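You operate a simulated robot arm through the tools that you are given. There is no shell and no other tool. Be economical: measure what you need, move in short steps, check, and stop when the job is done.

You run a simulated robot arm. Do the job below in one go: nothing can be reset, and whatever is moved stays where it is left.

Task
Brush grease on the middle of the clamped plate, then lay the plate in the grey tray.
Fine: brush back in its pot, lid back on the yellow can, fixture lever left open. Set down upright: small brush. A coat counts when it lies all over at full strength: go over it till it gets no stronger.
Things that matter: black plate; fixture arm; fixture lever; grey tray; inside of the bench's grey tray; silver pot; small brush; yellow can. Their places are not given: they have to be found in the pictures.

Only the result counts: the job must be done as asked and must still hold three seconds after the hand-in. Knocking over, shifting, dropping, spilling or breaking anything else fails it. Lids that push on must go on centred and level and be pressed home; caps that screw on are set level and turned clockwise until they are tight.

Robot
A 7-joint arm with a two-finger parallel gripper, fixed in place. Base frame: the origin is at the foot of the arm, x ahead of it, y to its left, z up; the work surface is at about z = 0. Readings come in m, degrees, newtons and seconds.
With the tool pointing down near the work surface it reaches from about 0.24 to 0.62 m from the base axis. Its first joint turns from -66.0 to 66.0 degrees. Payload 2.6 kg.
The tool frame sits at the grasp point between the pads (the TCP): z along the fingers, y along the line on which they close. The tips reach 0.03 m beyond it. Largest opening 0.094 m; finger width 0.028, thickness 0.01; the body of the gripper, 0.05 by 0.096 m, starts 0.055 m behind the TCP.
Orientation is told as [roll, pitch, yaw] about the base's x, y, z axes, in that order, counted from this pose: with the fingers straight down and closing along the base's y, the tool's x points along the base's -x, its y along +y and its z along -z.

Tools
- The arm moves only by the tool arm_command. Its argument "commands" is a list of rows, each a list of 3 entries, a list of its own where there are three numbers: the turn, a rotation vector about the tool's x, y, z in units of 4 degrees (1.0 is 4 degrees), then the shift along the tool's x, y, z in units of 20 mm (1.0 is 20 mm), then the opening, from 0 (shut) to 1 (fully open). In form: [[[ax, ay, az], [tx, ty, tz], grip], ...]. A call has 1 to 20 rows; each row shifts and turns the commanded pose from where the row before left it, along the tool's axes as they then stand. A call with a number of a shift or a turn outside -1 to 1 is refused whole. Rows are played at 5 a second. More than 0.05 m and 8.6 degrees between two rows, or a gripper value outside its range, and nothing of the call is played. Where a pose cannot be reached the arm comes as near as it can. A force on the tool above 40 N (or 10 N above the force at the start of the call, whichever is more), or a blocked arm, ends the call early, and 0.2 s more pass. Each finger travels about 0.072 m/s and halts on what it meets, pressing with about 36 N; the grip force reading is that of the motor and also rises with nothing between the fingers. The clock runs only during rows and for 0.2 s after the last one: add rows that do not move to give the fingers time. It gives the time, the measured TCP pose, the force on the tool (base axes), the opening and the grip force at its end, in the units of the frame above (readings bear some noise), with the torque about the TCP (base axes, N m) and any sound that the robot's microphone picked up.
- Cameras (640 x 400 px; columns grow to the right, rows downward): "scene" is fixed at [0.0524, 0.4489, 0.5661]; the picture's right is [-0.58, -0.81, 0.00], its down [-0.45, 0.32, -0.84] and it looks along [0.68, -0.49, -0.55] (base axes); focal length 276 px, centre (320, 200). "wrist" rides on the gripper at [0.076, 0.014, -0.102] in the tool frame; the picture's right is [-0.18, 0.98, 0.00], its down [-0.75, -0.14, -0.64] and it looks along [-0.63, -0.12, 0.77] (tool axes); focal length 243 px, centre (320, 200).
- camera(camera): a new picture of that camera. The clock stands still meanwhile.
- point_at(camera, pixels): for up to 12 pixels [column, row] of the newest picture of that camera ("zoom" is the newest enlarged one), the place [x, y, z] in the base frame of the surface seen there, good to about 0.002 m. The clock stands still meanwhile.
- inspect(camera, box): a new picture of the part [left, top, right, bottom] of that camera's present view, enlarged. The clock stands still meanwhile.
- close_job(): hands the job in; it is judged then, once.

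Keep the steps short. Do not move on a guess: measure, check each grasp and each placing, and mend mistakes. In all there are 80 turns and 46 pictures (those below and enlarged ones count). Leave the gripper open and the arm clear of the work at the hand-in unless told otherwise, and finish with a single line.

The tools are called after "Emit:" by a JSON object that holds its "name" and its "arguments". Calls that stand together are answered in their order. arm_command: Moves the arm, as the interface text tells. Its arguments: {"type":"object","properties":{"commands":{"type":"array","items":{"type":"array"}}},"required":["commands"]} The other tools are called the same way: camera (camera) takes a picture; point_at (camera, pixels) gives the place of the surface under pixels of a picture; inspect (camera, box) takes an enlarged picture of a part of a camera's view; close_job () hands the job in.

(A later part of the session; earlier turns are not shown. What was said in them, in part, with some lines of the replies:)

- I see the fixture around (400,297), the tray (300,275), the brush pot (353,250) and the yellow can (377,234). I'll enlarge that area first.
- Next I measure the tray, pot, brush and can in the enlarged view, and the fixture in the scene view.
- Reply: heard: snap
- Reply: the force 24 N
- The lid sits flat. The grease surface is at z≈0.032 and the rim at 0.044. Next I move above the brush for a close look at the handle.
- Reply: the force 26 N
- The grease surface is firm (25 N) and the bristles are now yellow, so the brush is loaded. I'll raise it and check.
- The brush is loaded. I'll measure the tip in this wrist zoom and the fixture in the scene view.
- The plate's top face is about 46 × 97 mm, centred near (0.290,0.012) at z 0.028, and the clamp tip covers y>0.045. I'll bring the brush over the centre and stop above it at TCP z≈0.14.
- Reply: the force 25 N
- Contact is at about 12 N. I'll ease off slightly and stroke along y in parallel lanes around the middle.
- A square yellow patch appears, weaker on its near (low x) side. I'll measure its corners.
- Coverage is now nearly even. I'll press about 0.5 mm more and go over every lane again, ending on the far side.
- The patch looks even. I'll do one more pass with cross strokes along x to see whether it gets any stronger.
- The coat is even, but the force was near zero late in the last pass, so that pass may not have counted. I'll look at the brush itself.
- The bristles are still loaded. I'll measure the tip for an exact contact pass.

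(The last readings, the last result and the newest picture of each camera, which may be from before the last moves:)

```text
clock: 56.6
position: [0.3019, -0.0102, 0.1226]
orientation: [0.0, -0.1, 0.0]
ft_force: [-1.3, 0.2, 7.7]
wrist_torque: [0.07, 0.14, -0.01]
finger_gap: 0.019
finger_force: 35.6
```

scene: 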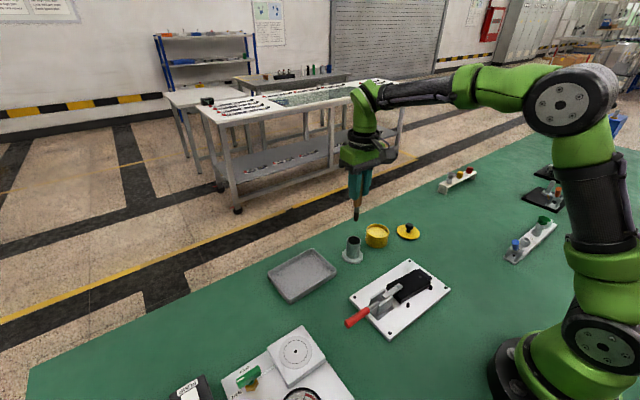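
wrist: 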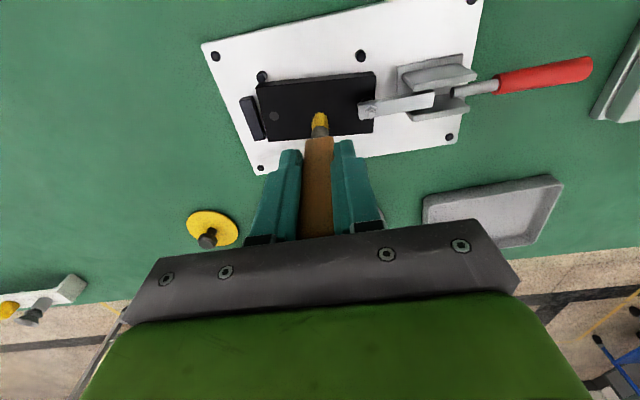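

Contact at 7.7 N. I'll run six lanes along y with slightly more pressure.

Emit:
{"name": "arm_command", "arguments": {"commands": [[[0, 0, 0], [0, 0.46, 0.015], 0], [[0, 0, 0], [0, 0.46, 0], 0], [[0, 0, 0], [0, 0.46, 0], 0], [[0, 0, 0], [0, 0.46, 0], 0], [[0, 0, 0], [0, 0.46, 0], 0], [[0, 0, 0], [0.28, 0, 0], 0], [[0, 0, 0], [0, -0.46, 0], 0], [[0, 0, 0], [0, -0.46, 0], 0], [[0, 0, 0], [0, -0.46, 0], 0], [[0, 0, 0], [0, -0.46, 0], 0], [[0, 0, 0], [0, -0.46, 0], 0], [[0, 0, 0], [0.28, 0, 0], 0], [[0, 0, 0], [0, 0.46, 0], 0], [[0, 0, 0], [0, 0.46, 0], 0], [[0, 0, 0], [0, 0.46, 0], 0], [[0, 0, 0], [0, 0.46, 0], 0], [[0, 0, 0], [0, 0.46, 0], 0]]}}

Emit:
{"name": "arm_command", "arguments": {"commands": [[[0, 0, 0], [0.28, 0, 0.015], 0], [[0, 0, 0], [0, -0.46, 0], 0], [[0, 0, 0], [0, -0.46, 0], 0], [[0, 0, 0], [0, -0.46, 0], 0], [[0, 0, 0], [0, -0.46, 0], 0], [[0, 0, 0], [0, -0.46, 0], 0], [[0, 0, 0], [0.28, 0, 0], 0], [[0, 0, 0], [0, 0.46, 0], 0], [[0, 0, 0], [0, 0.46, 0], 0], [[0, 0, 0], [0, 0.46, 0], 0], [[0, 0, 0], [0, 0.46, 0], 0], [[0, 0, 0], [0, 0.46, 0], 0], [[0, 0, 0], [0.28, 0, 0], 0], [[0, 0, 0], [0, -0.46, 0], 0], [[0, 0, 0], [0, -0.46, 0], 0], [[0, 0, 0], [0, -0.46, 0], 0], [[0, 0, 0], [0, -0.46, 0], 0], [[0, 0, 0], [0, -0.46, 0], 0]]}}

Emit:
{"name": "arm_command", "arguments": {"commands": [[[0, 0, 0], [0, 0, -0.5], 0], [[0, 0, 0], [0, 0, -1], 0], [[0, 0, 0], [0, 0, -1], 0], [[0, 0, 0], [0, 0, -1], 0], [[0, 0, 0], [0, 0, -1], 0], [[0, 0, 0], [0, 0, -0.9], 0]]}}

Emit:
{"name": "inspect", "arguments": {"camera": "scene", "box": [360, 255, 440, 315]}}

```text
clock: 60.2
position: [0.291, 0.0336, 0.1229]
orientation: [-0.1, 0.0, -0.1]
ft_force: [-0.3, -8.0, 26.5]
wrist_torque: [-0.81, 0.03, 0.02]
finger_gap: 0.0191
finger_force: 35.7
```

```text
clock: 64.0
position: [0.2749, -0.0108, 0.122]
orientation: [0.0, 0.2, 0.0]
ft_force: [0.1, 6.0, 13.5]
wrist_torque: [0.48, -0.04, 0.03]
finger_gap: 0.019
finger_force: 35.8
```

```text
clock: 65.4
position: [0.274, -0.0114, 0.2307]
orientation: [0.0, 0.0, 0.1]
ft_force: [0.0, 0.3, 0.3]
wrist_torque: [0.0, 0.01, 0.01]
finger_gap: 0.0189
finger_force: 36.5
```

```text
6.67 times, centred on (400, 285) of scene
```

zoom: 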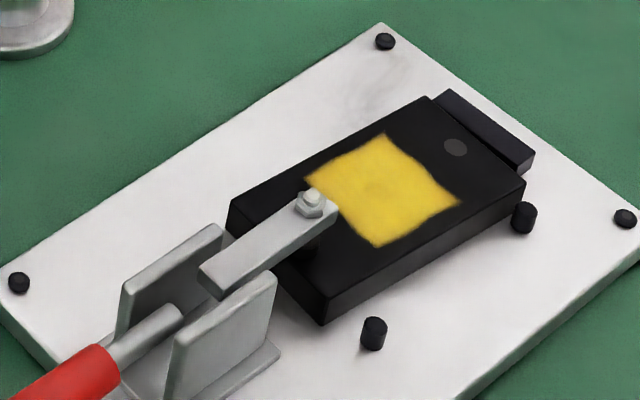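

No change, so the coat is at full strength. Now I move the brush back over its pot at the pick-up position and check the alignment.

Emit:
{"name": "arm_command", "arguments": {"commands": [[[0, 0, 0], [-0.923, 0.25, 0], 0], [[0, 0, 0], [-0.923, 0.25, 0], 0], [[0, 0, 0], [-0.923, 0.25, 0], 0], [[0, 0, 0], [-0.923, 0.25, 0], 0], [[0, 0, 0], [-0.923, 0.25, 0], 0], [[0, 0, 0], [-0.923, 0.25, 0], 0], [[0, 0, 0], [-0.923, 0.25, 0], 0], [[0, 0, 0], [-0.923, 0.25, 0], 0], [[0, 0, 0], [-0.923, 0.25, 0], 0], [[0, 0, 0], [-0.923, 0.25, 0], 0], [[0, 0, 0], [0, 0, 0.6], 0], [[0, 0, 0], [0, 0, 0.6], 0], [[0, 0, 0], [0, 0, 0], 0]]}}

Emit:
{"name": "inspect", "arguments": {"camera": "scene", "box": [325, 190, 385, 270]}}

Emit:
{"name": "point_at", "arguments": {"camera": "zoom", "pixels": [[323, 180], [315, 178], [330, 178], [270, 240], [345, 235], [308, 215], [308, 262]]}}

```text
clock: 68.2
position: [0.4593, 0.0395, 0.2048]
orientation: [-0.1, 0.0, 0.1]
ft_force: [-0.3, -0.4, -0.7]
wrist_torque: [0.02, 0.02, 0.0]
finger_gap: 0.0189
finger_force: 36.2
```

```text
5.00 times, centred on (355, 230) of scene
```

zoom: 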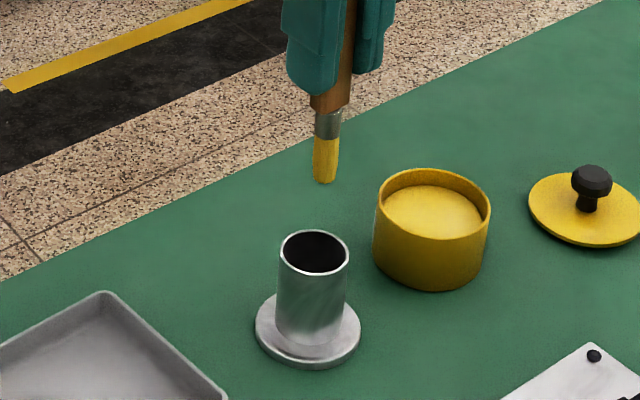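

```text
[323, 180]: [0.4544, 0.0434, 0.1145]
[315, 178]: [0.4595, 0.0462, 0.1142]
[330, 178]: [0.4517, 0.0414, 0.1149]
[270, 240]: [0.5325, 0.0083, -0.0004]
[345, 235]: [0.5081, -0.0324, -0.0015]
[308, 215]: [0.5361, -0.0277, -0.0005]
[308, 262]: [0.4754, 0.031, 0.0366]
```

Emit:
{"name": "point_at", "arguments": {"camera": "zoom", "pixels": [[281, 255], [347, 253], [314, 232], [314, 275], [283, 265], [345, 262], [314, 300]]}}

```text
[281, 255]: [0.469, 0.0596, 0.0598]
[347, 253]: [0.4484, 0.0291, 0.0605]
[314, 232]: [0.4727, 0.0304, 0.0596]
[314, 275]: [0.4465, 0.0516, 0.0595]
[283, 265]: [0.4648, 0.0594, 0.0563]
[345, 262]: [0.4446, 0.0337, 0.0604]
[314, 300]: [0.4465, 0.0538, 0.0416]
```

The tip (0.457,0.042) is over the pot centre (0.459,0.0425). I'll lower it into the pot to near the floor.

Emit:
{"name": "arm_command", "arguments": {"commands": [[[0, 0, 0], [-0.05, 0, 0.8], 0], [[0, 0, 0], [0, 0, 0.8], 0], [[0, 0, 0], [0, 0, 0.8], 0], [[0, 0, 0], [0, 0, 0.8], 0], [[0, 0, 0], [0, 0, 0.8], 0], [[0, 0, 0], [0, 0, 0.4], 0]]}}

Emit:
{"name": "arm_command", "arguments": {"commands": [[[0, 0, 0], [0, 0, 0.15], 0]]}}

Emit:
{"name": "arm_command", "arguments": {"commands": [[[0, 0, 0], [0, 0, 0.1], 0]]}}

```text
clock: 69.6
position: [0.4609, 0.0399, 0.1176]
orientation: [0.0, 0.0, 0.0]
ft_force: [-0.3, -0.4, -1.1]
wrist_torque: [0.01, 0.0, -0.01]
finger_gap: 0.019
finger_force: 36.1
```

```text
clock: 70.0
position: [0.46, 0.04, 0.1157]
orientation: [0.0, 0.0, 0.0]
ft_force: [0.0, 0.5, 0.6]
wrist_torque: [-0.01, -0.02, 0.03]
finger_gap: 0.019
finger_force: 36.0
```

```text
clock: 70.4
position: [0.4616, 0.0383, 0.1127]
orientation: [0.0, -0.1, 0.0]
ft_force: [-0.3, -0.6, -0.7]
wrist_torque: [0.02, 0.02, -0.01]
finger_gap: 0.0192
finger_force: 36.2
```

Emit:
{"name": "arm_command", "arguments": {"commands": [[[0, 0, 0], [0, 0, 0.1], 0]]}}

Emit:
{"name": "arm_command", "arguments": {"commands": [[[0, 0, 0], [0, 0, 0.07], 0]]}}

Emit:
{"name": "arm_command", "arguments": {"commands": [[[0, 0, 0], [0, 0, 0.06], 0]]}}

```text
clock: 70.8
position: [0.4621, 0.0399, 0.111]
orientation: [0.0, -0.1, 0.0]
ft_force: [-0.1, -0.4, -0.1]
wrist_torque: [-0.01, 0.04, 0.04]
finger_gap: 0.0192
finger_force: 36.0
```

```text
clock: 71.2
position: [0.4604, 0.0376, 0.1106]
orientation: [0.0, 0.0, -0.1]
ft_force: [0.9, -0.3, 0.3]
wrist_torque: [0.05, 0.0, 0.02]
finger_gap: 0.019
finger_force: 36.4
```

```text
clock: 71.6
position: [0.4606, 0.0384, 0.1091]
orientation: [0.0, 0.0, 0.0]
ft_force: [0.2, -0.5, -0.9]
wrist_torque: [0.0, 0.01, 0.02]
finger_gap: 0.019
finger_force: 35.6
```

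Emit:
{"name": "arm_command", "arguments": {"commands": [[[0, 0, 0], [0, 0, 0.08], 0]]}}

Emit:
{"name": "arm_command", "arguments": {"commands": [[[0, 0, 0], [0, 0, 0.06], 0]]}}

Emit:
{"name": "arm_command", "arguments": {"commands": [[[0, 0, 0], [0, 0, 0.06], 0]]}}

```text
clock: 72.0
position: [0.46, 0.0398, 0.1071]
orientation: [0.0, 0.1, 0.1]
ft_force: [-0.4, 0.3, -0.2]
wrist_torque: [-0.04, 0.03, -0.01]
finger_gap: 0.0189
finger_force: 35.8
```

```text
clock: 72.4
position: [0.4616, 0.039, 0.1058]
orientation: [0.0, 0.0, 0.0]
ft_force: [0.2, 0.4, 0.1]
wrist_torque: [0.0, 0.06, -0.02]
finger_gap: 0.0192
finger_force: 35.9
```

```text
clock: 72.8
position: [0.4601, 0.0386, 0.1037]
orientation: [0.0, 0.0, 0.0]
ft_force: [-0.2, 0.1, -0.3]
wrist_torque: [0.02, -0.03, 0.01]
finger_gap: 0.019
finger_force: 36.3
```

Still no contact; I'll go a little further down.

Emit:
{"name": "arm_command", "arguments": {"commands": [[[0, 0, 0], [0, 0, 0.07], 0]]}}

Emit:
{"name": "arm_command", "arguments": {"commands": [[[0, 0, 0], [0, 0, 0.07], 0]]}}

Emit:
{"name": "arm_command", "arguments": {"commands": [[[0, 0, 0], [0, 0, 0.07], 0]]}}

```text
clock: 73.2
position: [0.4599, 0.0391, 0.1038]
orientation: [-0.1, 0.0, 0.0]
ft_force: [0.0, -0.8, 0.1]
wrist_torque: [0.0, 0.01, 0.01]
finger_gap: 0.0191
finger_force: 36.1
```

```text
clock: 73.6
position: [0.4593, 0.0387, 0.1021]
orientation: [0.0, 0.0, 0.0]
ft_force: [0.0, -0.1, 2.7]
wrist_torque: [-0.03, 0.05, 0.01]
finger_gap: 0.0189
finger_force: 35.6
```

```text
clock: 74.0
position: [0.4614, 0.0386, 0.1019]
orientation: [0.1, -0.1, -0.1]
ft_force: [-4.7, -0.7, 16.0]
wrist_torque: [0.0, 0.45, 0.04]
finger_gap: 0.0193
finger_force: 35.9
```

Floor contact. I'll back off 1 mm, open slowly, wait and rise.

Emit:
{"name": "arm_command", "arguments": {"commands": [[[0, 0, 0], [0, 0, -0.06], 0], [[0, 0, 0], [0, 0, 0], 0.25], [[0, 0, 0], [0, 0, 0], 0.35], [[0, 0, 0], [0, 0, 0], 0.5], [[0, 0, 0], [0, 0, 0], 0.5], [[0, 0, 0], [0, 0, -0.5], 0.6], [[0, 0, 0], [0, 0, -1], 0.6], [[0, 0, 0], [0, 0, -1], 0.6], [[0, 0, 0], [0, 0, -1], 0.6], [[0, 0, 0], [0, 0, -1], 0.6], [[0, 0, 0], [0, 0, -1], 0.6]]}}

Emit:
{"name": "inspect", "arguments": {"camera": "scene", "box": [325, 190, 425, 270]}}

```text
clock: 76.4
position: [0.4603, 0.0372, 0.211]
orientation: [-0.1, 0.0, 0.1]
ft_force: [0.0, 0.1, 0.3]
wrist_torque: [0.02, 0.01, 0.0]
finger_gap: 0.0563
finger_force: 0.1
```

```text
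5.00 times, centred on (375, 230) of scene
```

zoom: 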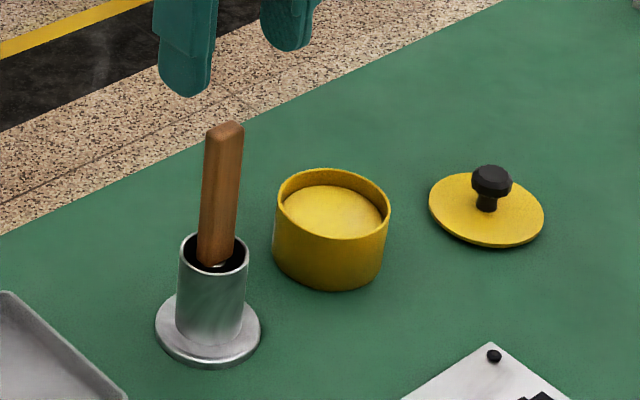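

The brush stands in its pot as before. Next is the lid; I measure the knob and the can rim.

Emit:
{"name": "point_at", "arguments": {"camera": "zoom", "pixels": [[492, 172], [475, 180], [508, 180], [431, 207], [543, 220], [275, 205], [389, 215], [325, 170], [335, 238], [487, 207]]}}

```text
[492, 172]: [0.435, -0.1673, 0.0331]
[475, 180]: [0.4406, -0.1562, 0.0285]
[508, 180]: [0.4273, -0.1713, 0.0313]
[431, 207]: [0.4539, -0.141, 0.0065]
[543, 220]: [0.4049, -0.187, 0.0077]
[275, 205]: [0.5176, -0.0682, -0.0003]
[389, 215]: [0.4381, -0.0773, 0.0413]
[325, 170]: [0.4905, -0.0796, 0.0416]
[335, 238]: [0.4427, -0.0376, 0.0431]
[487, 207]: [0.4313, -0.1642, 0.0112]
```

By my tally of commanded shifts, the release spot is 1.45 units in tool x and −10.4 in tool y from here, which agrees with the readings. I'll return there, go down and grip the knob.

Emit:
{"name": "arm_command", "arguments": {"commands": [[[0, 0, 0], [0.145, -0.94, 0], 0.6], [[0, 0, 0], [0.145, -0.94, 0], 0.6], [[0, 0, 0], [0.145, -0.94, 0], 0.6], [[0, 0, 0], [0.145, -0.94, 0], 0.6], [[0, 0, 0], [0.145, -0.94, 0], 0.6], [[0, 0, 0], [0.145, -0.94, 0], 0.6], [[0, 0, 0], [0.145, -0.94, 0], 0.6], [[0, 0, 0], [0.145, -0.94, 0], 0.6], [[0, 0, 0], [0.145, -0.94, 0], 0.6], [[0, 0, 0], [0.145, -0.94, 0], 0.6], [[0, 0, 0], [0, -1, 0], 0.6]]}}

Emit:
{"name": "arm_command", "arguments": {"commands": [[[0, 0, 0], [0, 0, 1], 0.6], [[0, 0, 0], [0, 0, 1], 0.6], [[0, 0, 0], [0, 0, 1], 0.6], [[0, 0, 0], [0, 0, 1], 0.6], [[0, 0, 0], [0, 0, 1], 0.6], [[0, 0, 0], [0, 0, 1], 0.6], [[0, 0, 0], [0, 0, 1], 0.6], [[0, 0, 0], [0, 0, 0.8], 0.6], [[0, 0, 0], [0, 0, 0.4], 0.6], [[0, 0, 0], [0, 0, 0.2], 0.6], [[0, 0, 0], [0, 0, 0], 0], [[0, 0, 0], [0, 0, 0], 0], [[0, 0, 0], [0, 0, 0], 0]]}}

```text
clock: 78.8
position: [0.4309, -0.1687, 0.2106]
orientation: [0.0, -0.1, -0.1]
ft_force: [-0.3, -0.8, 1.1]
wrist_torque: [-0.01, 0.0, 0.02]
finger_gap: 0.0563
finger_force: 0.0
```

```text
clock: 81.6
position: [0.4314, -0.1678, 0.0423]
orientation: [-0.1, 0.1, 0.0]
ft_force: [0.5, -0.5, -0.2]
wrist_torque: [-0.01, 0.03, 0.01]
finger_gap: 0.0225
finger_force: 36.1
```

Knob gripped (22.5 mm). I'll lift, carry the lid back over the can (reverse of the earlier shift), and stop about 14 mm above the seat.

Emit:
{"name": "arm_command", "arguments": {"commands": [[[0, 0, 0], [0, 0, -0.5], 0], [[0, 0, 0], [0, 0, -1], 0], [[0, 0, 0], [0, 0, -1], 0], [[0, 0, 0], [0, 0, -1], 0], [[0, 0, 0], [0, 0, -1], 0], [[0, 0, 0], [-0.26, 0.9, 0], 0], [[0, 0, 0], [-0.26, 0.9, 0], 0], [[0, 0, 0], [-0.26, 0.9, 0], 0], [[0, 0, 0], [-0.26, 0.9, 0], 0], [[0, 0, 0], [-0.26, 0.9, 0], 0], [[0, 0, 0], [-0.26, 0.9, 0], 0], [[0, 0, 0], [0, 0, 0.9], 0], [[0, 0, 0], [0, 0, 0.8], 0], [[0, 0, 0], [0, 0, 0], 0]]}}

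Emit:
{"name": "inspect", "arguments": {"camera": "scene", "box": [345, 190, 415, 260]}}

Emit:
{"name": "inspect", "arguments": {"camera": "wrist", "box": [250, 60, 410, 190]}}

```text
clock: 84.6
position: [0.4614, -0.0604, 0.0988]
orientation: [0.1, 0.0, 0.1]
ft_force: [-0.3, -0.1, -0.1]
wrist_torque: [0.04, -0.05, 0.01]
finger_gap: 0.0222
finger_force: 35.8
```

```text
5.71 times, centred on (380, 225) of scene
```

zoom: 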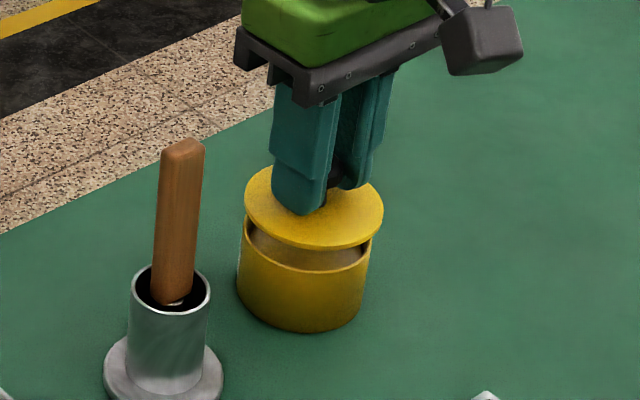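

```text
3.08 times, centred on (330, 125) of wrist
```

zoom: 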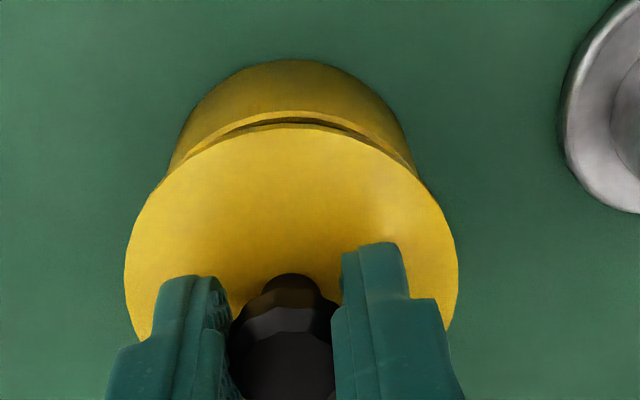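

The lid is level and centred over the can. I'll lower it to the seat and press.

Emit:
{"name": "arm_command", "arguments": {"commands": [[[0, 0, 0], [0, 0, 0.3], 0], [[0, 0, 0], [0, 0, 0.3], 0], [[0, 0, 0], [0, 0, 0.15], 0], [[0, 0, 0], [0, 0, 0.1], 0]]}}

Emit:
{"name": "arm_command", "arguments": {"commands": [[[0, 0, 0], [0, 0, 0.07], 0]]}}

Emit:
{"name": "arm_command", "arguments": {"commands": [[[0, 0, 0], [0, 0, 0.07], 0]]}}

```text
clock: 85.6
position: [0.4625, -0.0608, 0.0841]
orientation: [0.1, 0.0, 0.0]
ft_force: [1.2, 0.4, -0.1]
wrist_torque: [-0.05, 0.0, 0.0]
finger_gap: 0.0223
finger_force: 35.8
```

```text
clock: 86.0
position: [0.4631, -0.0613, 0.0816]
orientation: [0.0, -0.2, 0.1]
ft_force: [0.7, 0.3, 3.5]
wrist_torque: [-0.01, 0.06, -0.01]
finger_gap: 0.0223
finger_force: 36.0
```

```text
clock: 86.4
position: [0.4624, -0.06, 0.0814]
orientation: [0.1, -0.1, 0.0]
ft_force: [-6.4, 0.7, 18.9]
wrist_torque: [0.04, 0.48, -0.03]
finger_gap: 0.0223
finger_force: 36.3
```

Emit:
{"name": "arm_command", "arguments": {"commands": [[[0, 0, 0], [0, 0, 0.07], 0]]}}

Emit:
{"name": "arm_command", "arguments": {"commands": [[[0, 0, 0], [0, 0, 0.06], 0]]}}

```text
clock: 86.8
position: [0.4637, -0.059, 0.0815]
orientation: [-0.1, -0.3, 0.0]
ft_force: [-13.3, 1.8, 37.6]
wrist_torque: [0.07, 0.2, -0.04]
finger_gap: 0.0221
finger_force: 35.3
```

```text
clock: 87.2
position: [0.4635, -0.0608, 0.08]
orientation: [0.0, -0.4, 0.0]
ft_force: [-9.5, 0.8, 37.9]
wrist_torque: [0.05, 0.07, -0.05]
finger_gap: 0.0225
finger_force: 36.0
```

The lid is home at its original height (0.080) with 38 N applied. I'll unload, open and rise.

Emit:
{"name": "arm_command", "arguments": {"commands": [[[0, 0, 0], [0, 0, -0.15], 0], [[0, 0, 0], [0, 0, 0], 0.35], [[0, 0, 0], [0, 0, 0], 0.5], [[0, 0, 0], [0, 0, 0], 0.5], [[0, 0, 0], [0, 0, -0.6], 0.5], [[0, 0, 0], [0, 0, -1], 0.5], [[0, 0, 0], [0, 0, -1], 0.5], [[0, 0, 0], [0, 0, -1], 0.5], [[0, 0, 0], [0, 0, -1], 0.5], [[0, 0, 0], [0, 0, -1], 0.5], [[0, 0, 0], [0, 0, -1], 0.5]]}}

Emit:
{"name": "inspect", "arguments": {"camera": "scene", "box": [325, 190, 425, 270]}}

Emit:
{"name": "point_at", "arguments": {"camera": "zoom", "pixels": [[278, 205], [387, 205], [330, 225], [320, 180], [302, 222], [370, 215]]}}

```text
clock: 89.6
position: [0.4627, -0.0624, 0.2111]
orientation: [0.0, 0.1, 0.0]
ft_force: [-0.1, -0.2, 0.6]
wrist_torque: [-0.01, -0.02, -0.01]
finger_gap: 0.0468
finger_force: 0.1
heard: snap
```

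```text
5.00 times, centred on (375, 230) of scene
```

zoom: 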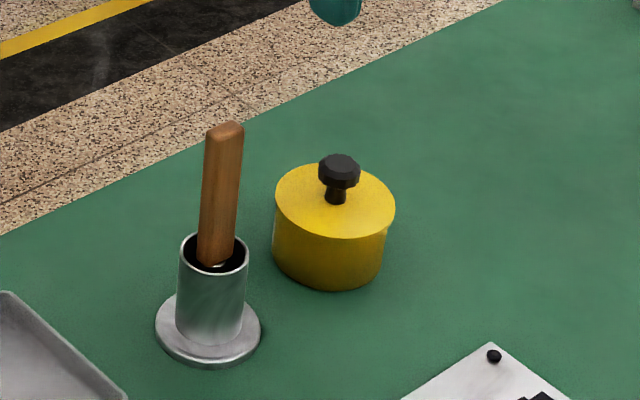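

```text
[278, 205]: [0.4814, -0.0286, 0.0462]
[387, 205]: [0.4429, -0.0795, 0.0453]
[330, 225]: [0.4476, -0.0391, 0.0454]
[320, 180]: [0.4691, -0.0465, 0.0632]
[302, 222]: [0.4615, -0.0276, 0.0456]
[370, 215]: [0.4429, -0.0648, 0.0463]
```

The lid is on and level (rim all at z≈0.046), with a snap heard. Next is the lever: I'll yaw the gripper 90° so it closes across the handle (handle runs along y).

Emit:
{"name": "arm_command", "arguments": {"commands": [[[0, 0, -1], [0, 0, 0], 0.6], [[0, 0, -1], [0, 0, 0], 0.6], [[0, 0, -1], [0, 0, 0], 0.6], [[0, 0, -1], [0, 0, 0], 0.6], [[0, 0, -1], [0, 0, 0], 0.6], [[0, 0, -1], [0, 0, 0], 0.6], [[0, 0, -1], [0, 0, 0], 0.6], [[0, 0, -1], [0, 0, 0], 0.6], [[0, 0, -1], [0, 0, 0], 0.6], [[0, 0, -1], [0, 0, 0], 0.6], [[0, 0, -1], [0, 0, 0], 0.6], [[0, 0, -1], [0, 0, 0], 0.6], [[0, 0, -1], [0, 0, 0], 0.6], [[0, 0, -1], [0, 0, 0], 0.6], [[0, 0, -1], [0, 0, 0], 0.6], [[0, 0, -1], [0, 0, 0], 0.6], [[0, 0, -1], [0, 0, 0], 0.6], [[0, 0, -1], [0, 0, 0], 0.6], [[0, 0, -1], [0, 0, 0], 0.6], [[0, 0, -1], [0, 0, 0], 0.6]]}}

Emit:
{"name": "arm_command", "arguments": {"commands": [[[0, 0, -1], [0, 0, 0], 0.6], [[0, 0, -1], [0, 0, 0], 0.6], [[0, 0, -0.5], [0, 0, 0], 0.6], [[0, 0, 0], [-0.96, 0.86, 0], 0.6], [[0, 0, 0], [-0.96, 0.86, 0], 0.6], [[0, 0, 0], [-0.96, 0.86, 0], 0.6], [[0, 0, 0], [-0.96, 0.86, 0], 0.6], [[0, 0, 0], [-0.96, 0.86, 0], 0.6], [[0, 0, 0], [-0.96, 0.86, 0], 0.6], [[0, 0, 0], [-0.96, 0.86, 0], 0.6], [[0, 0, 0], [-0.96, 0.86, 0], 0.6], [[0, 0, 0], [-0.96, 0.86, 0], 0.6], [[0, 0, 0], [-0.96, 0.86, 0], 0.6]]}}

Emit:
{"name": "camera", "arguments": {"camera": "wrist"}}

```text
clock: 93.8
position: [0.4624, -0.0606, 0.2104]
orientation: [0.0, 0.1, 80.1]
ft_force: [0.2, -0.3, -0.5]
wrist_torque: [-0.01, 0.03, 0.02]
finger_gap: 0.0565
finger_force: 0.0
```

```text
clock: 96.6
position: [0.2907, 0.1323, 0.212]
orientation: [0.1, 0.0, 90.0]
ft_force: [0.3, -0.1, 0.0]
wrist_torque: [0.01, -0.01, 0.0]
finger_gap: 0.0564
finger_force: 0.1
```

```text
10 pictures are left
```

wrist: 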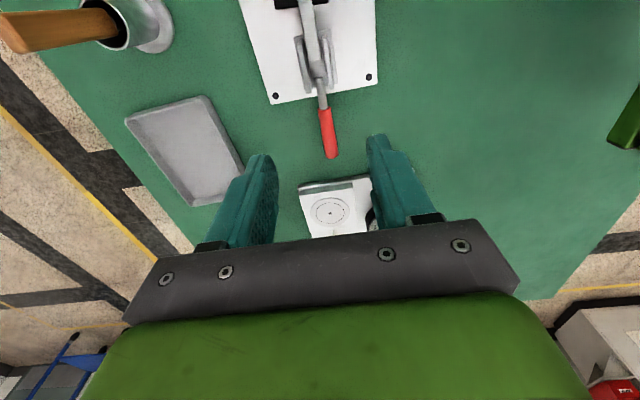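

Emit:
{"name": "point_at", "arguments": {"camera": "wrist", "pixels": [[331, 155], [328, 140], [325, 125], [323, 112], [322, 100], [320, 88], [317, 70], [319, 140], [336, 140], [312, 45], [298, 45], [332, 88]]}}

Emit:
{"name": "inspect", "arguments": {"camera": "wrist", "box": [270, 0, 390, 170]}}

```text
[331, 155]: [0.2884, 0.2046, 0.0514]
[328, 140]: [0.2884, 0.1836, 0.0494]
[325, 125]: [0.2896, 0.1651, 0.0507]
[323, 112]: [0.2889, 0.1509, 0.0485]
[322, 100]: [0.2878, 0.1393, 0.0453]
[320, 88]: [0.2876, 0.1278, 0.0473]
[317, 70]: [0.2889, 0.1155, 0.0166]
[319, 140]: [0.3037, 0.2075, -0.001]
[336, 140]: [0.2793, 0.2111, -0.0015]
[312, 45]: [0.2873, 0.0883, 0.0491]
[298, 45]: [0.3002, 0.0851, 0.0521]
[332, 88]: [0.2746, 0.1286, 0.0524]
```

```text
2.35 times, centred on (330, 85) of wrist
```

zoom: 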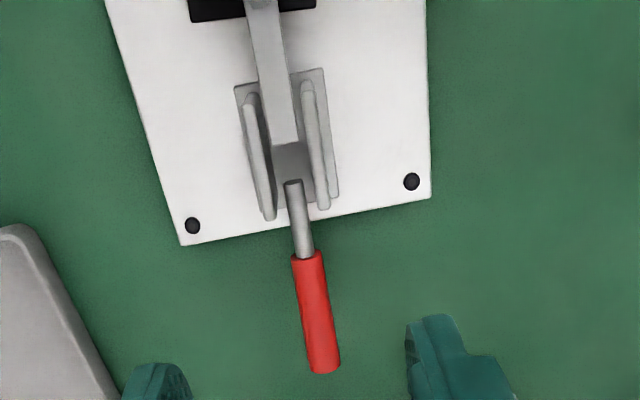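

The handle lies along y at x=0.2885, from y 0.149 to 0.206, with its top at z 0.050. I'll come down around it at y≈0.183 and grip.

Emit:
{"name": "arm_command", "arguments": {"commands": [[[0, 0, 0], [-0.84, 0.04, 0], 0.6], [[0, 0, 0], [-0.84, 0.04, 0], 0.6], [[0, 0, 0], [-0.85, 0.03, 0], 0.6], [[0, 0, 0], [0, 0, 1], 0.6], [[0, 0, 0], [0, 0, 1], 0.6], [[0, 0, 0], [0, 0, 1], 0.6], [[0, 0, 0], [0, 0, 1], 0.6], [[0, 0, 0], [0, 0, 1], 0.6], [[0, 0, 0], [0, 0, 1], 0.6], [[0, 0, 0], [0, 0, 1], 0.6], [[0, 0, 0], [0, 0, 0.9], 0.6], [[0, 0, 0], [0, 0, 0.4], 0.6], [[0, 0, 0], [0, 0, 0], 0.3], [[0, 0, 0], [0, 0, 0], 0], [[0, 0, 0], [0, 0, 0], 0], [[0, 0, 0], [0, 0, 0], 0]]}}

```text
clock: 100.0
position: [0.2898, 0.1825, 0.0455]
orientation: [-0.2, -0.2, 90.2]
ft_force: [14.6, 1.1, -8.3]
wrist_torque: [0.47, -0.02, -0.04]
finger_gap: 0.0196
finger_force: 44.9
```

Handle gripped (gap 19.6 mm). I'll start lifting on an arc (about 75 mm radius), turning the gripper along with it; three small rows first, watching forces.

Emit:
{"name": "arm_command", "arguments": {"commands": [[[0, 0, 0], [0, -0.03, 0], 0], [[0, -1, 0], [0, 0, -0.26], 0], [[0, -1, 0], [0, 0, -0.26], 0], [[0, -1, 0], [0, 0, -0.26], 0]]}}

```text
clock: 101.0
position: [0.29, 0.1798, 0.0616]
orientation: [-0.1, -12.0, 90.0]
ft_force: [10.3, -11.8, 19.8]
wrist_torque: [-1.45, -0.11, 0.04]
finger_gap: 0.0153
finger_force: 44.8
```

The handle seems to move, but the grip gap changed to 15 mm. I'll look.

Emit:
{"name": "inspect", "arguments": {"camera": "scene", "box": [330, 245, 450, 345]}}

```text
4.00 times, centred on (390, 295) of scene
```

zoom: 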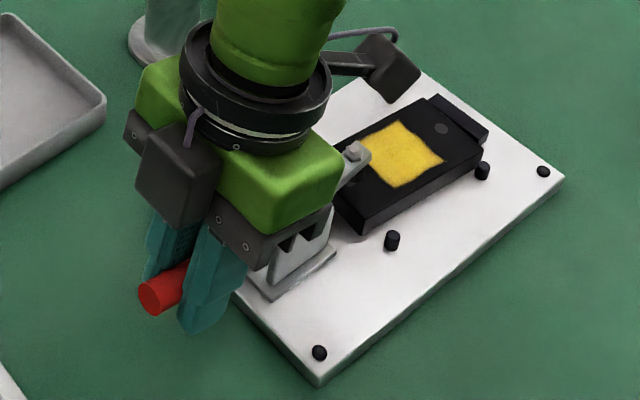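

Emit:
{"name": "point_at", "arguments": {"camera": "zoom", "pixels": [[152, 299], [150, 290], [170, 280], [353, 150], [185, 268], [158, 310]]}}

```text
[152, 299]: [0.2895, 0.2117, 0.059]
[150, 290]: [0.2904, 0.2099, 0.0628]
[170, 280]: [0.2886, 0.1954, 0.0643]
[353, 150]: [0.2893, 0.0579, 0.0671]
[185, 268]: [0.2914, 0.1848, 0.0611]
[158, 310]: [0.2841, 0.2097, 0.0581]
```

It works: the handle end rose to z≈0.06 and the clamp arm bolt rose from 0.055 to 0.067. The torque says I turned faster than the handle, so I continue lifting with less turning.

Emit:
{"name": "arm_command", "arguments": {"commands": [[[0, 0, 0], [0, 0, -0.2], 0], [[0, 0, 0], [0, 0, -0.25], 0], [[0, -0.5, 0], [0, 0, -0.25], 0], [[0, -0.5, 0], [0, 0, -0.25], 0]]}}

```text
clock: 102.0
position: [0.2897, 0.1758, 0.0787]
orientation: [0.0, -16.0, 90.0]
ft_force: [18.3, -6.4, -21.3]
wrist_torque: [0.87, -0.19, -0.16]
finger_gap: 0.0154
finger_force: 45.0
```

The force and torque pattern fits a hinge radius of about 95 mm. I'll correct and continue along that arc.

Emit:
{"name": "arm_command", "arguments": {"commands": [[[0, -0.8, 0], [0, -0.05, 0], 0], [[0, -1, 0], [0, 0, -0.33], 0], [[0, -1, 0], [0, 0, -0.33], 0], [[0, -1, 0], [0, 0, -0.33], 0]]}}

```text
clock: 103.0
position: [0.2899, 0.1665, 0.0975]
orientation: [0.2, -31.0, 89.9]
ft_force: [-1.2, -22.1, -22.1]
wrist_torque: [-0.16, -0.14, 0.23]
finger_gap: 0.0156
finger_force: 44.8
```

Angle 31°, lift as expected; the force shows I'm about 2 mm too far out radially. I'll shift inward and continue.

Emit:
{"name": "arm_command", "arguments": {"commands": [[[0, 0, 0], [0.1, 0, 0], 0], [[0, -1, 0], [0.01, 0, -0.34], 0], [[0, -1, 0], [0.01, 0, -0.34], 0], [[0, -1, 0], [0.01, 0, -0.34], 0], [[0, -1, 0], [0.01, 0, -0.34], 0]]}}

```text
clock: 104.2
position: [0.2908, 0.1481, 0.1182]
orientation: [0.1, -47.1, 89.9]
ft_force: [-7.0, -14.7, -27.9]
wrist_torque: [-0.34, -0.02, 0.14]
finger_gap: 0.0156
finger_force: 45.1
```

Emit:
{"name": "arm_command", "arguments": {"commands": [[[0, 0, 0], [0.12, 0, 0], 0], [[0, -1, 0], [0.03, 0, -0.33], 0], [[0, -1, 0], [0.03, 0, -0.33], 0], [[0, -1, 0], [0.03, 0, -0.33], 0], [[0, -1, 0], [0.03, 0, -0.33], 0]]}}

Emit:
{"name": "inspect", "arguments": {"camera": "scene", "box": [320, 205, 460, 325]}}

```text
clock: 105.4
position: [0.2906, 0.1255, 0.1312]
orientation: [-0.1, -63.3, 90.1]
ft_force: [0.1, 0.2, 0.6]
wrist_torque: [0.02, 0.02, 0.02]
finger_gap: 0.0
finger_force: 33.4
```

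```text
3.33 times, centred on (390, 265) of scene
```

zoom: 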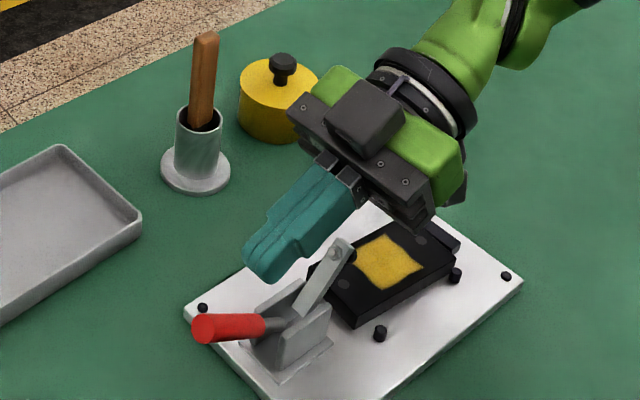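

The fingers slipped off the handle, but the clamp arm stays up. I'll measure the handle and arm positions.

Emit:
{"name": "point_at", "arguments": {"camera": "zoom", "pixels": [[205, 328], [230, 327], [260, 325], [275, 325], [345, 252], [322, 285], [302, 312], [340, 245], [208, 318]]}}

```text
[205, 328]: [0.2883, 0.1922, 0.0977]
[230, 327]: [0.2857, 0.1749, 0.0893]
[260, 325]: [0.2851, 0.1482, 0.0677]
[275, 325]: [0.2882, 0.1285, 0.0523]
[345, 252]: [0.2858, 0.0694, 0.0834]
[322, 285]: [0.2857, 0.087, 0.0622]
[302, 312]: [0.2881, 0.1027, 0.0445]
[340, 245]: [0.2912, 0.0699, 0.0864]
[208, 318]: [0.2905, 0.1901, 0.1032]
```

The handle rests at about 40° (hinge ≈ y 0.108, z 0.038) and the arm is up about 50°. To open it fully I'll push the handle end over with closed fingers from the +y side. First I raise and turn the tool back to vertical.

Emit:
{"name": "arm_command", "arguments": {"commands": [[[0, 0, 0], [-0.8, 0, -0.41], 0], [[0, 0, 0], [-0.8, 0, -0.41], 0], [[0, 0, 0], [-0.8, 0, -0.41], 0], [[0, 0, 0], [-0.8, 0, -0.41], 0], [[0, 0, 0], [-0.8, 0, -0.41], 0]]}}

Emit:
{"name": "arm_command", "arguments": {"commands": [[[0, 0.988, 0], [0, 0, 0], 0], [[0, 0.988, 0], [0, 0, 0], 0], [[0, 0.988, 0], [0, 0, 0], 0], [[0, 0.988, 0], [0, 0, 0], 0], [[0, 0.988, 0], [0, 0, 0], 0], [[0, 0.988, 0], [0, 0, 0], 0], [[0, 0.988, 0], [0, 0, 0], 0], [[0, 0.988, 0], [0, 0, 0], 0], [[0, 0.988, 0], [0, 0, 0], 0], [[0, 0.988, 0], [0, 0, 0], 0], [[0, 0.988, 0], [0, 0, 0], 0], [[0, 0.988, 0], [0, 0, 0], 0], [[0, 0.988, 0], [0, 0, 0], 0], [[0, 0.988, 0], [0, 0, 0], 0], [[0, 0.988, 0], [0, 0, 0], 0], [[0, 0.988, 0], [0, 0, 0], 0]]}}

```text
clock: 106.6
position: [0.2893, 0.1254, 0.2196]
orientation: [-0.1, -63.3, 89.9]
ft_force: [0.1, 0.5, 0.3]
wrist_torque: [0.01, 0.04, 0.01]
finger_gap: 0.0002
finger_force: 33.3
```

```text
clock: 110.0
position: [0.2898, 0.1251, 0.2204]
orientation: [0.0, 0.2, 90.1]
ft_force: [0.5, 0.4, -0.5]
wrist_torque: [0.01, -0.03, 0.01]
finger_gap: 0.0001
finger_force: 33.1
```

Emit:
{"name": "arm_command", "arguments": {"commands": [[[0, 0, 0], [-0.92, 0, 0], 0], [[0, 0, 0], [-0.92, 0, 0], 0], [[0, 0, 0], [-0.92, 0, 0], 0], [[0, 0, 0], [-0.92, 0, 0], 0], [[0, 0, 0], [-0.92, 0, 0], 0], [[0, 0, 0], [-0.9, 0, 0], 0], [[0, 0, 0], [0, 0, 0.96], 0], [[0, 0, 0], [0, 0, 0.96], 0], [[0, 0, 0], [0, 0, 0.96], 0], [[0, 0, 0], [0, 0, 0.96], 0], [[0, 0, 0], [0, 0, 0.96], 0], [[0, 0, 0], [0, 0, 0.96], 0], [[0, 0, 0], [0, 0, 0], 0]]}}

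Emit:
{"name": "arm_command", "arguments": {"commands": [[[0, 0, 0], [0.4, 0, 0], 0], [[0, 0, 0], [0.4, 0, 0], 0], [[0, 0, 0], [0.4, 0, 0], 0], [[0, 0, 0], [0.4, 0, 0], 0]]}}

```text
clock: 112.8
position: [0.288, 0.2362, 0.1035]
orientation: [0.0, 0.0, 90.0]
ft_force: [0.5, 0.1, -0.2]
wrist_torque: [0.02, 0.01, -0.02]
finger_gap: 0.0002
finger_force: 32.6
```

```text
clock: 113.8
position: [0.289, 0.2071, 0.1078]
orientation: [-0.4, -0.4, 90.4]
ft_force: [-1.6, 26.2, 21.0]
wrist_torque: [-0.28, -0.04, 0.0]
finger_gap: 0.0
finger_force: 32.5
```

The push jams because friction on the finger holds the handle end down (26 N/21 N). I'll follow the handle's arc: up and toward −y together.

Emit:
{"name": "arm_command", "arguments": {"commands": [[[0, 0, 0], [0, 0, -0.25], 0], [[0, 0, 0], [0.325, 0, -0.355], 0], [[0, 0, 0], [0.355, 0, -0.325], 0]]}}

```text
clock: 114.6
position: [0.2879, 0.1869, 0.1244]
orientation: [0.3, 0.1, 89.9]
ft_force: [0.4, 3.1, -0.3]
wrist_torque: [0.03, -0.02, 0.0]
finger_gap: 0.0
finger_force: 33.2
```

Force is low (3 N) and the handle moves freely. I continue along the arc.

Emit:
{"name": "arm_command", "arguments": {"commands": [[[0, 0, 0], [0.38, 0, -0.29], 0], [[0, 0, 0], [0.405, 0, -0.257], 0], [[0, 0, 0], [0.425, 0, -0.22], 0]]}}

Emit:
{"name": "camera", "arguments": {"camera": "scene"}}

Emit:
{"name": "point_at", "arguments": {"camera": "scene", "pixels": [[365, 300], [372, 297], [378, 302], [385, 296], [392, 280], [390, 270], [370, 290]]}}

```text
clock: 115.1
position: [0.2876, 0.1864, 0.1312]
orientation: [0.0, -0.6, 90.8]
ft_force: [0.0, 2.8, 0.2]
wrist_torque: [0.03, -0.07, -0.01]
finger_gap: 0.0001
finger_force: 33.1
stopped in row 2: the force on the tool passed its limit at 67 N (the readings are from after the stop); the commanded pose is now the measured one
```

```text
6 pictures are left
```

scene: 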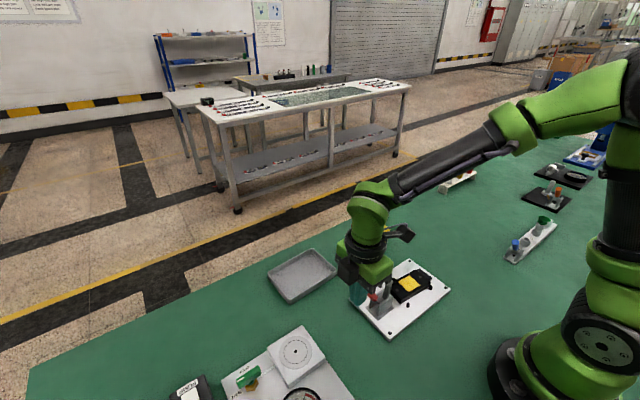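

```text
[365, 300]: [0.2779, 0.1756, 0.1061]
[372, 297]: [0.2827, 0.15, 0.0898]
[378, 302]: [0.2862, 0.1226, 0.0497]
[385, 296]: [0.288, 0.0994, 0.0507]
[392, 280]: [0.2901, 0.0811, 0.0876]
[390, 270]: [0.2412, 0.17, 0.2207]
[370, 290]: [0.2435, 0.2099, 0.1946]
```

The handle is against a firm stop (67 N), so it's fully open. I back away in +y, raise, then move aside to check that it stays.

Emit:
{"name": "arm_command", "arguments": {"commands": [[[0, 0, 0], [-0.6, 0, 0], 0], [[0, 0, 0], [-0.9, 0, 0], 0], [[0, 0, 0], [-0.9, 0, -0.5], 0], [[0, 0, 0], [0, 0, -1], 0], [[0, 0, 0], [0, 0, -1], 0.5], [[0, 0, 0], [0, 0, -1], 0.5], [[0, 0, 0], [0, 0, -1], 0.7], [[0, 0, 0], [0, 0, -1], 0.7]]}}

Emit:
{"name": "inspect", "arguments": {"camera": "scene", "box": [330, 245, 460, 345]}}

Emit:
{"name": "point_at", "arguments": {"camera": "zoom", "pixels": [[335, 170], [286, 180], [355, 232], [470, 148], [405, 95], [470, 125], [410, 108], [300, 200], [150, 260], [345, 240], [440, 115], [375, 200]]}}

```text
clock: 116.9
position: [0.2866, 0.2314, 0.2423]
orientation: [-0.1, -0.6, 90.7]
ft_force: [0.3, -0.2, 0.3]
wrist_torque: [-0.02, -0.02, 0.0]
finger_gap: 0.0658
finger_force: 0.0
```

```text
4.00 times, centred on (395, 295) of scene
```

zoom: 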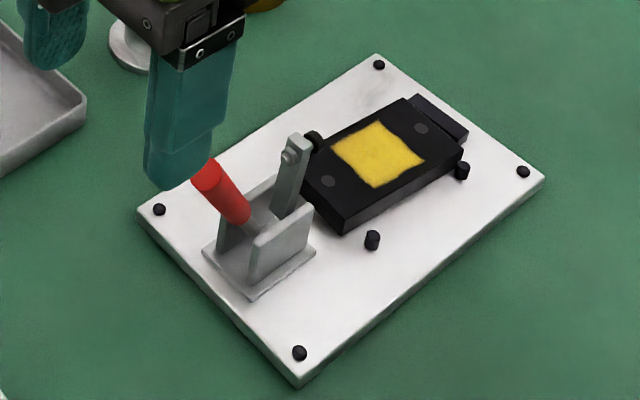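

```text
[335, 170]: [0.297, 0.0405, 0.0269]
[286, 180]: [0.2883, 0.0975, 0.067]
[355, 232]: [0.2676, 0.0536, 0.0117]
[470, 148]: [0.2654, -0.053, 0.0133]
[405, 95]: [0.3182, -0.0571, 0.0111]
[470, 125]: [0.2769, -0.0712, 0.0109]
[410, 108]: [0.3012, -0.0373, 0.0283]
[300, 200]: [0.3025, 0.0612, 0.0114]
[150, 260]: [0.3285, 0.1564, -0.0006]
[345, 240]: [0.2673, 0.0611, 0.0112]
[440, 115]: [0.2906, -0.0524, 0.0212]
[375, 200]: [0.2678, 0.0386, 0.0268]
```

The lever stays open: arm upright and clear of the plate, pins only on the −x side. Now I measure the tray's inner floor and rim in the latest scene picture.

Emit:
{"name": "point_at", "arguments": {"camera": "scene", "pixels": [[269, 274], [312, 250], [335, 270], [291, 300], [300, 272], [277, 276], [311, 256], [328, 270], [292, 294], [305, 280], [295, 265]]}}

```text
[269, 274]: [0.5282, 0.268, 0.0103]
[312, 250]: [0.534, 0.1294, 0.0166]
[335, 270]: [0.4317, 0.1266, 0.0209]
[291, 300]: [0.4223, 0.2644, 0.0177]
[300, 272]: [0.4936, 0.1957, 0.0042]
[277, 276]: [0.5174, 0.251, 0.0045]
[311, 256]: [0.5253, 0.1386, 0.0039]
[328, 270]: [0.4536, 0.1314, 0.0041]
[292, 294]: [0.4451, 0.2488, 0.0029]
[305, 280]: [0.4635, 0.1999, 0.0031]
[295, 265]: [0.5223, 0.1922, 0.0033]
```

The tray floor centre is ≈(0.482,0.195) at z 0.004, rotated about +3.5°. I'll move above the plate centre, align yaw to the plate (85°) and descend to z≈0.11.

Emit:
{"name": "arm_command", "arguments": {"commands": [[[0, 0.15, 0.7], [0.5, 0, 0], 0.75], [[0, 0, 0.7], [0.5, 0, 0], 0.75], [[0, 0, 0], [1, 0, 0], 0.75], [[0, 0, 0], [1, 0, 0], 0.75], [[0, 0, 0], [1, 0, 0], 0.75], [[0, 0, 0], [1, 0, 0], 0.75], [[0, 0, 0], [1, 0, 0], 0.75], [[0, 0, 0], [1, 0, 0], 0.75], [[0, 0, 0], [1, 0, 0], 0.75], [[0, 0, 0], [1, 0, 0], 0.75], [[0, 0, 0], [1, 0, 0], 0.75], [[0, 0, 0], [1, 0, 0], 0.75], [[0, 0, 0], [0, 0, 0], 0.75]]}}

```text
clock: 119.7
position: [0.2701, 0.0131, 0.2422]
orientation: [0.0, 0.0, 85.1]
ft_force: [-0.4, -0.2, -0.3]
wrist_torque: [0.01, -0.02, 0.03]
finger_gap: 0.0704
finger_force: 0.0
```

Emit:
{"name": "arm_command", "arguments": {"commands": [[[0, 0, 0], [0.02, -0.925, 0], 0.75], [[0, 0, 0], [0, 0, 0.95], 0.75], [[0, 0, 0], [0, 0, 0.95], 0.75], [[0, 0, 0], [0, 0, 0.95], 0.75], [[0, 0, 0], [0, 0, 0.95], 0.75], [[0, 0, 0], [0, 0, 0.95], 0.75], [[0, 0, 0], [0, 0, 0.95], 0.75], [[0, 0, 0], [0, 0, 0.9], 0.75], [[0, 0, 0], [0, 0, 0], 0.75]]}}

Emit:
{"name": "camera", "arguments": {"camera": "wrist"}}

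Emit:
{"name": "point_at", "arguments": {"camera": "wrist", "pixels": [[245, 200], [395, 200], [320, 150], [320, 189], [260, 150], [380, 150]]}}

```text
clock: 121.7
position: [0.289, 0.0113, 0.1082]
orientation: [0.1, 0.0, 85.1]
ft_force: [0.1, -0.5, -0.2]
wrist_torque: [-0.04, 0.03, 0.01]
finger_gap: 0.0704
finger_force: 0.1
```

```text
4 pictures are left
```

wrist: 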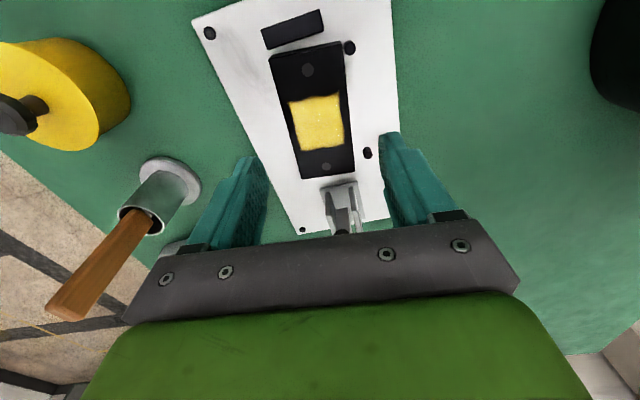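

```text
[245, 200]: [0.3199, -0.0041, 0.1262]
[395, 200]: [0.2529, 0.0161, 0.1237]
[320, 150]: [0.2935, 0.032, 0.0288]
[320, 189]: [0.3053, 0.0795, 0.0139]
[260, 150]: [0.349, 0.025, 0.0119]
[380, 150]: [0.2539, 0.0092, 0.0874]
```

The coat is even. I measure the plate's side edges, ends and the pins in this view.

Emit:
{"name": "point_at", "arguments": {"camera": "wrist", "pixels": [[273, 58], [340, 43], [352, 168], [303, 176], [286, 115], [347, 110], [292, 135], [350, 130], [349, 47], [367, 153], [318, 122]]}}

```text
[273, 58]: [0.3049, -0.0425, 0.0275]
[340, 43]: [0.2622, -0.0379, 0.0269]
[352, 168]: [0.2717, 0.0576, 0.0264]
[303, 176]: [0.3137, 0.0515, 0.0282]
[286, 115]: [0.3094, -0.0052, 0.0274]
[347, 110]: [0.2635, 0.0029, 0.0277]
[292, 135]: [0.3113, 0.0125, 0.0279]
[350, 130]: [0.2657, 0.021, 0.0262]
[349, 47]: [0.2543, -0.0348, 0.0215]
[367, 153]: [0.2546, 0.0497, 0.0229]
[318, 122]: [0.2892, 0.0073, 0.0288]
```

The plate is 47 mm wide, centred at (0.288,0.008), aligned with the gripper. I'll shift 4 mm in −y, go down to TCP z≈0.046 and grip the side edges.

Emit:
{"name": "arm_command", "arguments": {"commands": [[[0, 0, 0], [0.18, 0.02, 0.5], 0.75], [[0, 0, 0], [0, 0, 0.8], 0.75], [[0, 0, 0], [0, 0, 0.8], 0.75], [[0, 0, 0], [0, 0, 0.6], 0.75], [[0, 0, 0], [0, 0, 0.4], 0.75], [[0, 0, 0], [0, 0, 0], 0.75]]}}

Emit:
{"name": "arm_command", "arguments": {"commands": [[[0, 0, 0], [0, 0, 0], 0.6], [[0, 0, 0], [0, 0, 0], 0.5], [[0, 0, 0], [0, 0, 0], 0.4], [[0, 0, 0], [0, 0, 0], 0], [[0, 0, 0], [0, 0, 0], 0]]}}

```text
clock: 123.1
position: [0.2875, 0.0075, 0.0478]
orientation: [-0.1, 0.0, 85.1]
ft_force: [0.6, 0.1, -1.1]
wrist_torque: [-0.01, 0.0, -0.02]
finger_gap: 0.0706
finger_force: 0.0
```

```text
clock: 124.3
position: [0.2878, 0.0061, 0.0473]
orientation: [0.1, 0.0, 85.0]
ft_force: [4.0, 0.0, -2.0]
wrist_torque: [0.06, -0.17, 0.16]
finger_gap: 0.0494
finger_force: 36.3
```

Gripped at 49 mm. I'll lift straight up slowly.

Emit:
{"name": "arm_command", "arguments": {"commands": [[[0, 0, 0], [0, 0, -0.2], 0], [[0, 0, 0], [0, 0, -0.3], 0], [[0, 0, 0], [0, 0, -0.5], 0], [[0, 0, 0], [0, 0, -0.8], 0], [[0, 0, 0], [0, 0, -0.8], 0], [[0, 0, 0], [0, 0, -0.8], 0], [[0, 0, 0], [0, 0, -0.8], 0], [[0, 0, 0], [0, 0, -0.8], 0]]}}

```text
clock: 126.1
position: [0.2858, 0.0069, 0.1484]
orientation: [0.0, 0.0, 85.1]
ft_force: [-0.5, 0.9, -3.0]
wrist_torque: [0.01, -0.02, -0.02]
finger_gap: 0.0496
finger_force: 36.0
```

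The plate is held (about 3 N). I'll raise further, carry it over the tray centre and align the yaw to the tray.

Emit:
{"name": "arm_command", "arguments": {"commands": [[[0, 0, 0], [0, 0, -1], 0], [[0, 0, 0], [0, 0, -1], 0], [[0, 0, 0], [0, 0, -1], 0], [[0, 0, 0], [0, 0, -1], 0], [[0, 0, 0], [-0.93, -0.813, 0], 0], [[0, 0, 0], [-0.93, -0.813, 0], 0], [[0, 0, 0], [-0.93, -0.813, 0], 0], [[0, 0, 0], [-0.93, -0.813, 0], 0], [[0, 0, 0], [-0.93, -0.813, 0], 0], [[0, 0, 0], [-0.93, -0.813, 0], 0], [[0, 0, 0], [-0.93, -0.813, 0], 0], [[0, 0, 0], [-0.93, -0.813, 0], 0], [[0, 0, 0], [-0.93, -0.813, 0], 0], [[0, 0, 0], [-0.93, -0.813, 0], 0], [[0, 0, 0], [-0.93, -0.813, 0], 0], [[0, 0, -0.7], [0, 0, 0], 0], [[0, 0, -0.7], [0, 0, 0], 0], [[0, 0, -0.7], [0, 0, 0], 0]]}}

Emit:
{"name": "camera", "arguments": {"camera": "scene"}}

```text
clock: 129.9
position: [0.4845, 0.1963, 0.2263]
orientation: [0.0, 0.1, 93.5]
ft_force: [-0.4, 0.4, -2.5]
wrist_torque: [-0.01, 0.02, 0.02]
finger_gap: 0.0496
finger_force: 36.1
```

```text
3 pictures are left
```

scene: 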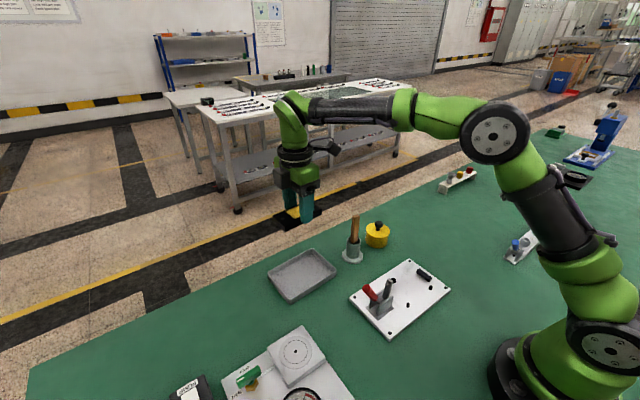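

The plate is held above the tray. I check the tray walls once more in this unobstructed picture.

Emit:
{"name": "point_at", "arguments": {"camera": "scene", "pixels": [[290, 262], [324, 261], [312, 285], [280, 287], [302, 274], [292, 264], [321, 262], [309, 283], [283, 286], [284, 288]]}}

```text
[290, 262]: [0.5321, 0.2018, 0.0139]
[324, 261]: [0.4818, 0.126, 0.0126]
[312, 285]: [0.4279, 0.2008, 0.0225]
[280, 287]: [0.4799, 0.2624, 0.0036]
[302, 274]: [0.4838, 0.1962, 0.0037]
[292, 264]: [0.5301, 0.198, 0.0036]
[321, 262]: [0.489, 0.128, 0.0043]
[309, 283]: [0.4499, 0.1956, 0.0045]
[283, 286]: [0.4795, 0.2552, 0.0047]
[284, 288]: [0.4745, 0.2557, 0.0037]
```

The tray's inner centre is (0.4805,0.195). I'll shift 3 mm in −x and lower the plate to about 6 mm above the floor.

Emit:
{"name": "arm_command", "arguments": {"commands": [[[0, 0, 0], [0.05, 0.16, 0.5], 0], [[0, 0, 0], [0, 0, 1], 0], [[0, 0, 0], [0, 0, 1], 0], [[0, 0, 0], [0, 0, 1], 0], [[0, 0, 0], [0, 0, 1], 0], [[0, 0, 0], [0, 0, 1], 0], [[0, 0, 0], [0, 0, 1], 0], [[0, 0, 0], [0, 0, 1], 0], [[0, 0, 0], [0, 0, 0.8], 0], [[0, 0, 0], [0, 0, 0.5], 0], [[0, 0, 0], [0, 0, 0.25], 0], [[0, 0, 0], [0, 0, 0], 0]]}}

Emit:
{"name": "arm_command", "arguments": {"commands": [[[0, 0, 0], [0, 0, 0.15], 0]]}}

Emit:
{"name": "arm_command", "arguments": {"commands": [[[0, 0, 0], [0, 0, 0.1], 0]]}}

```text
clock: 132.5
position: [0.4815, 0.1951, 0.047]
orientation: [0.1, 0.1, 93.6]
ft_force: [0.1, 0.0, -2.7]
wrist_torque: [-0.01, -0.03, 0.03]
finger_gap: 0.0493
finger_force: 35.9
```

```text
clock: 132.9
position: [0.4792, 0.1967, 0.0435]
orientation: [0.0, 0.0, 93.4]
ft_force: [0.2, -0.4, -2.3]
wrist_torque: [-0.03, 0.03, 0.03]
finger_gap: 0.0493
finger_force: 36.3
```

```text
clock: 133.3
position: [0.4808, 0.1948, 0.0414]
orientation: [0.0, -0.1, 93.5]
ft_force: [-0.5, 0.5, -2.0]
wrist_torque: [-0.02, -0.01, -0.01]
finger_gap: 0.0494
finger_force: 36.3
```

Emit:
{"name": "arm_command", "arguments": {"commands": [[[0, 0, 0], [0, 0, 0.06], 0]]}}

Emit:
{"name": "arm_command", "arguments": {"commands": [[[0, 0, 0], [0, 0, 0.06], 0]]}}

Emit:
{"name": "arm_command", "arguments": {"commands": [[[0, 0, 0], [0, 0, 0.04], 0]]}}

```text
clock: 133.7
position: [0.4814, 0.1953, 0.0404]
orientation: [0.0, -0.1, 93.5]
ft_force: [0.1, 0.3, -1.9]
wrist_torque: [-0.01, -0.03, 0.04]
finger_gap: 0.0496
finger_force: 36.2
```

```text
clock: 134.1
position: [0.4817, 0.1944, 0.0387]
orientation: [0.0, 0.1, 93.6]
ft_force: [-0.1, -0.1, -0.9]
wrist_torque: [0.02, -0.02, -0.01]
finger_gap: 0.0495
finger_force: 36.2
```

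```text
clock: 134.5
position: [0.4803, 0.1945, 0.0384]
orientation: [-0.1, 0.0, 93.4]
ft_force: [-2.7, -0.6, 6.2]
wrist_torque: [-0.17, 0.19, -0.04]
finger_gap: 0.0495
finger_force: 35.7
```

The plate touches the tray floor. I open just to 62 mm (the fingers stay inside the tray walls), rise, then move clear.

Emit:
{"name": "arm_command", "arguments": {"commands": [[[0, 0, 0], [0, 0, 0], 0.58], [[0, 0, 0], [0, 0, 0], 0.66], [[0, 0, 0], [0, 0, 0], 0.66], [[0, 0, 0], [0, 0, -0.4], 0.66], [[0, 0, 0], [0, 0, -0.8], 0.66], [[0, 0, 0], [0, 0, -1], 0.66], [[0, 0, 0], [0, 0, -1], 0.66], [[0, 0, 0], [0, 0, -1], 1], [[0, 0, 0], [0, 0, -1], 1], [[0, 0, 0], [0, 0, -1], 1], [[0, 0, 0], [0, 0, -1], 1], [[0, 0, 0], [0, 0, -1], 1], [[0, 0, 0], [0, 0, -1], 1], [[0, 0, 0], [0, 0, -1], 1], [[0, 0, 0], [0, 0, -0.8], 1]]}}

Emit:
{"name": "inspect", "arguments": {"camera": "scene", "box": [260, 205, 460, 335]}}

```text
clock: 137.7
position: [0.4807, 0.1945, 0.2587]
orientation: [0.1, 0.0, 93.5]
ft_force: [-0.4, -1.0, 0.5]
wrist_torque: [-0.01, 0.0, 0.01]
finger_gap: 0.094
finger_force: 0.0
```

```text
3.08 times, centred on (360, 270) of scene
```

zoom: 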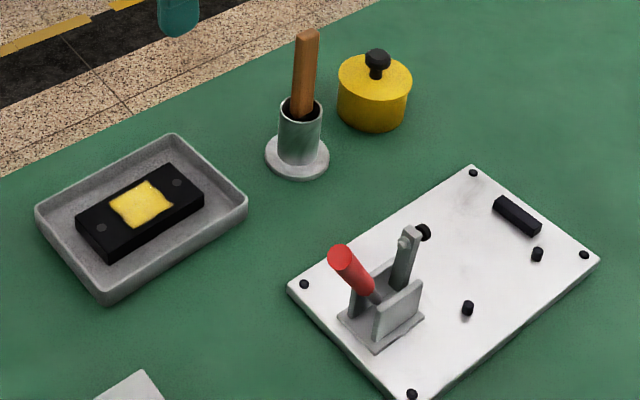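

The plate lies flat in the tray with its coat intact. The brush is in its pot, the lid is on the can, the lever is open, and the gripper is open and clear. I hand in.

Emit:
{"name": "close_job", "arguments": {}}

```text
The job is handed in.
```

The job is handed in: the plate is greased at full strength and lying in the grey tray, the brush is upright in its pot, the lid is pressed home on the can, and the lever is open.
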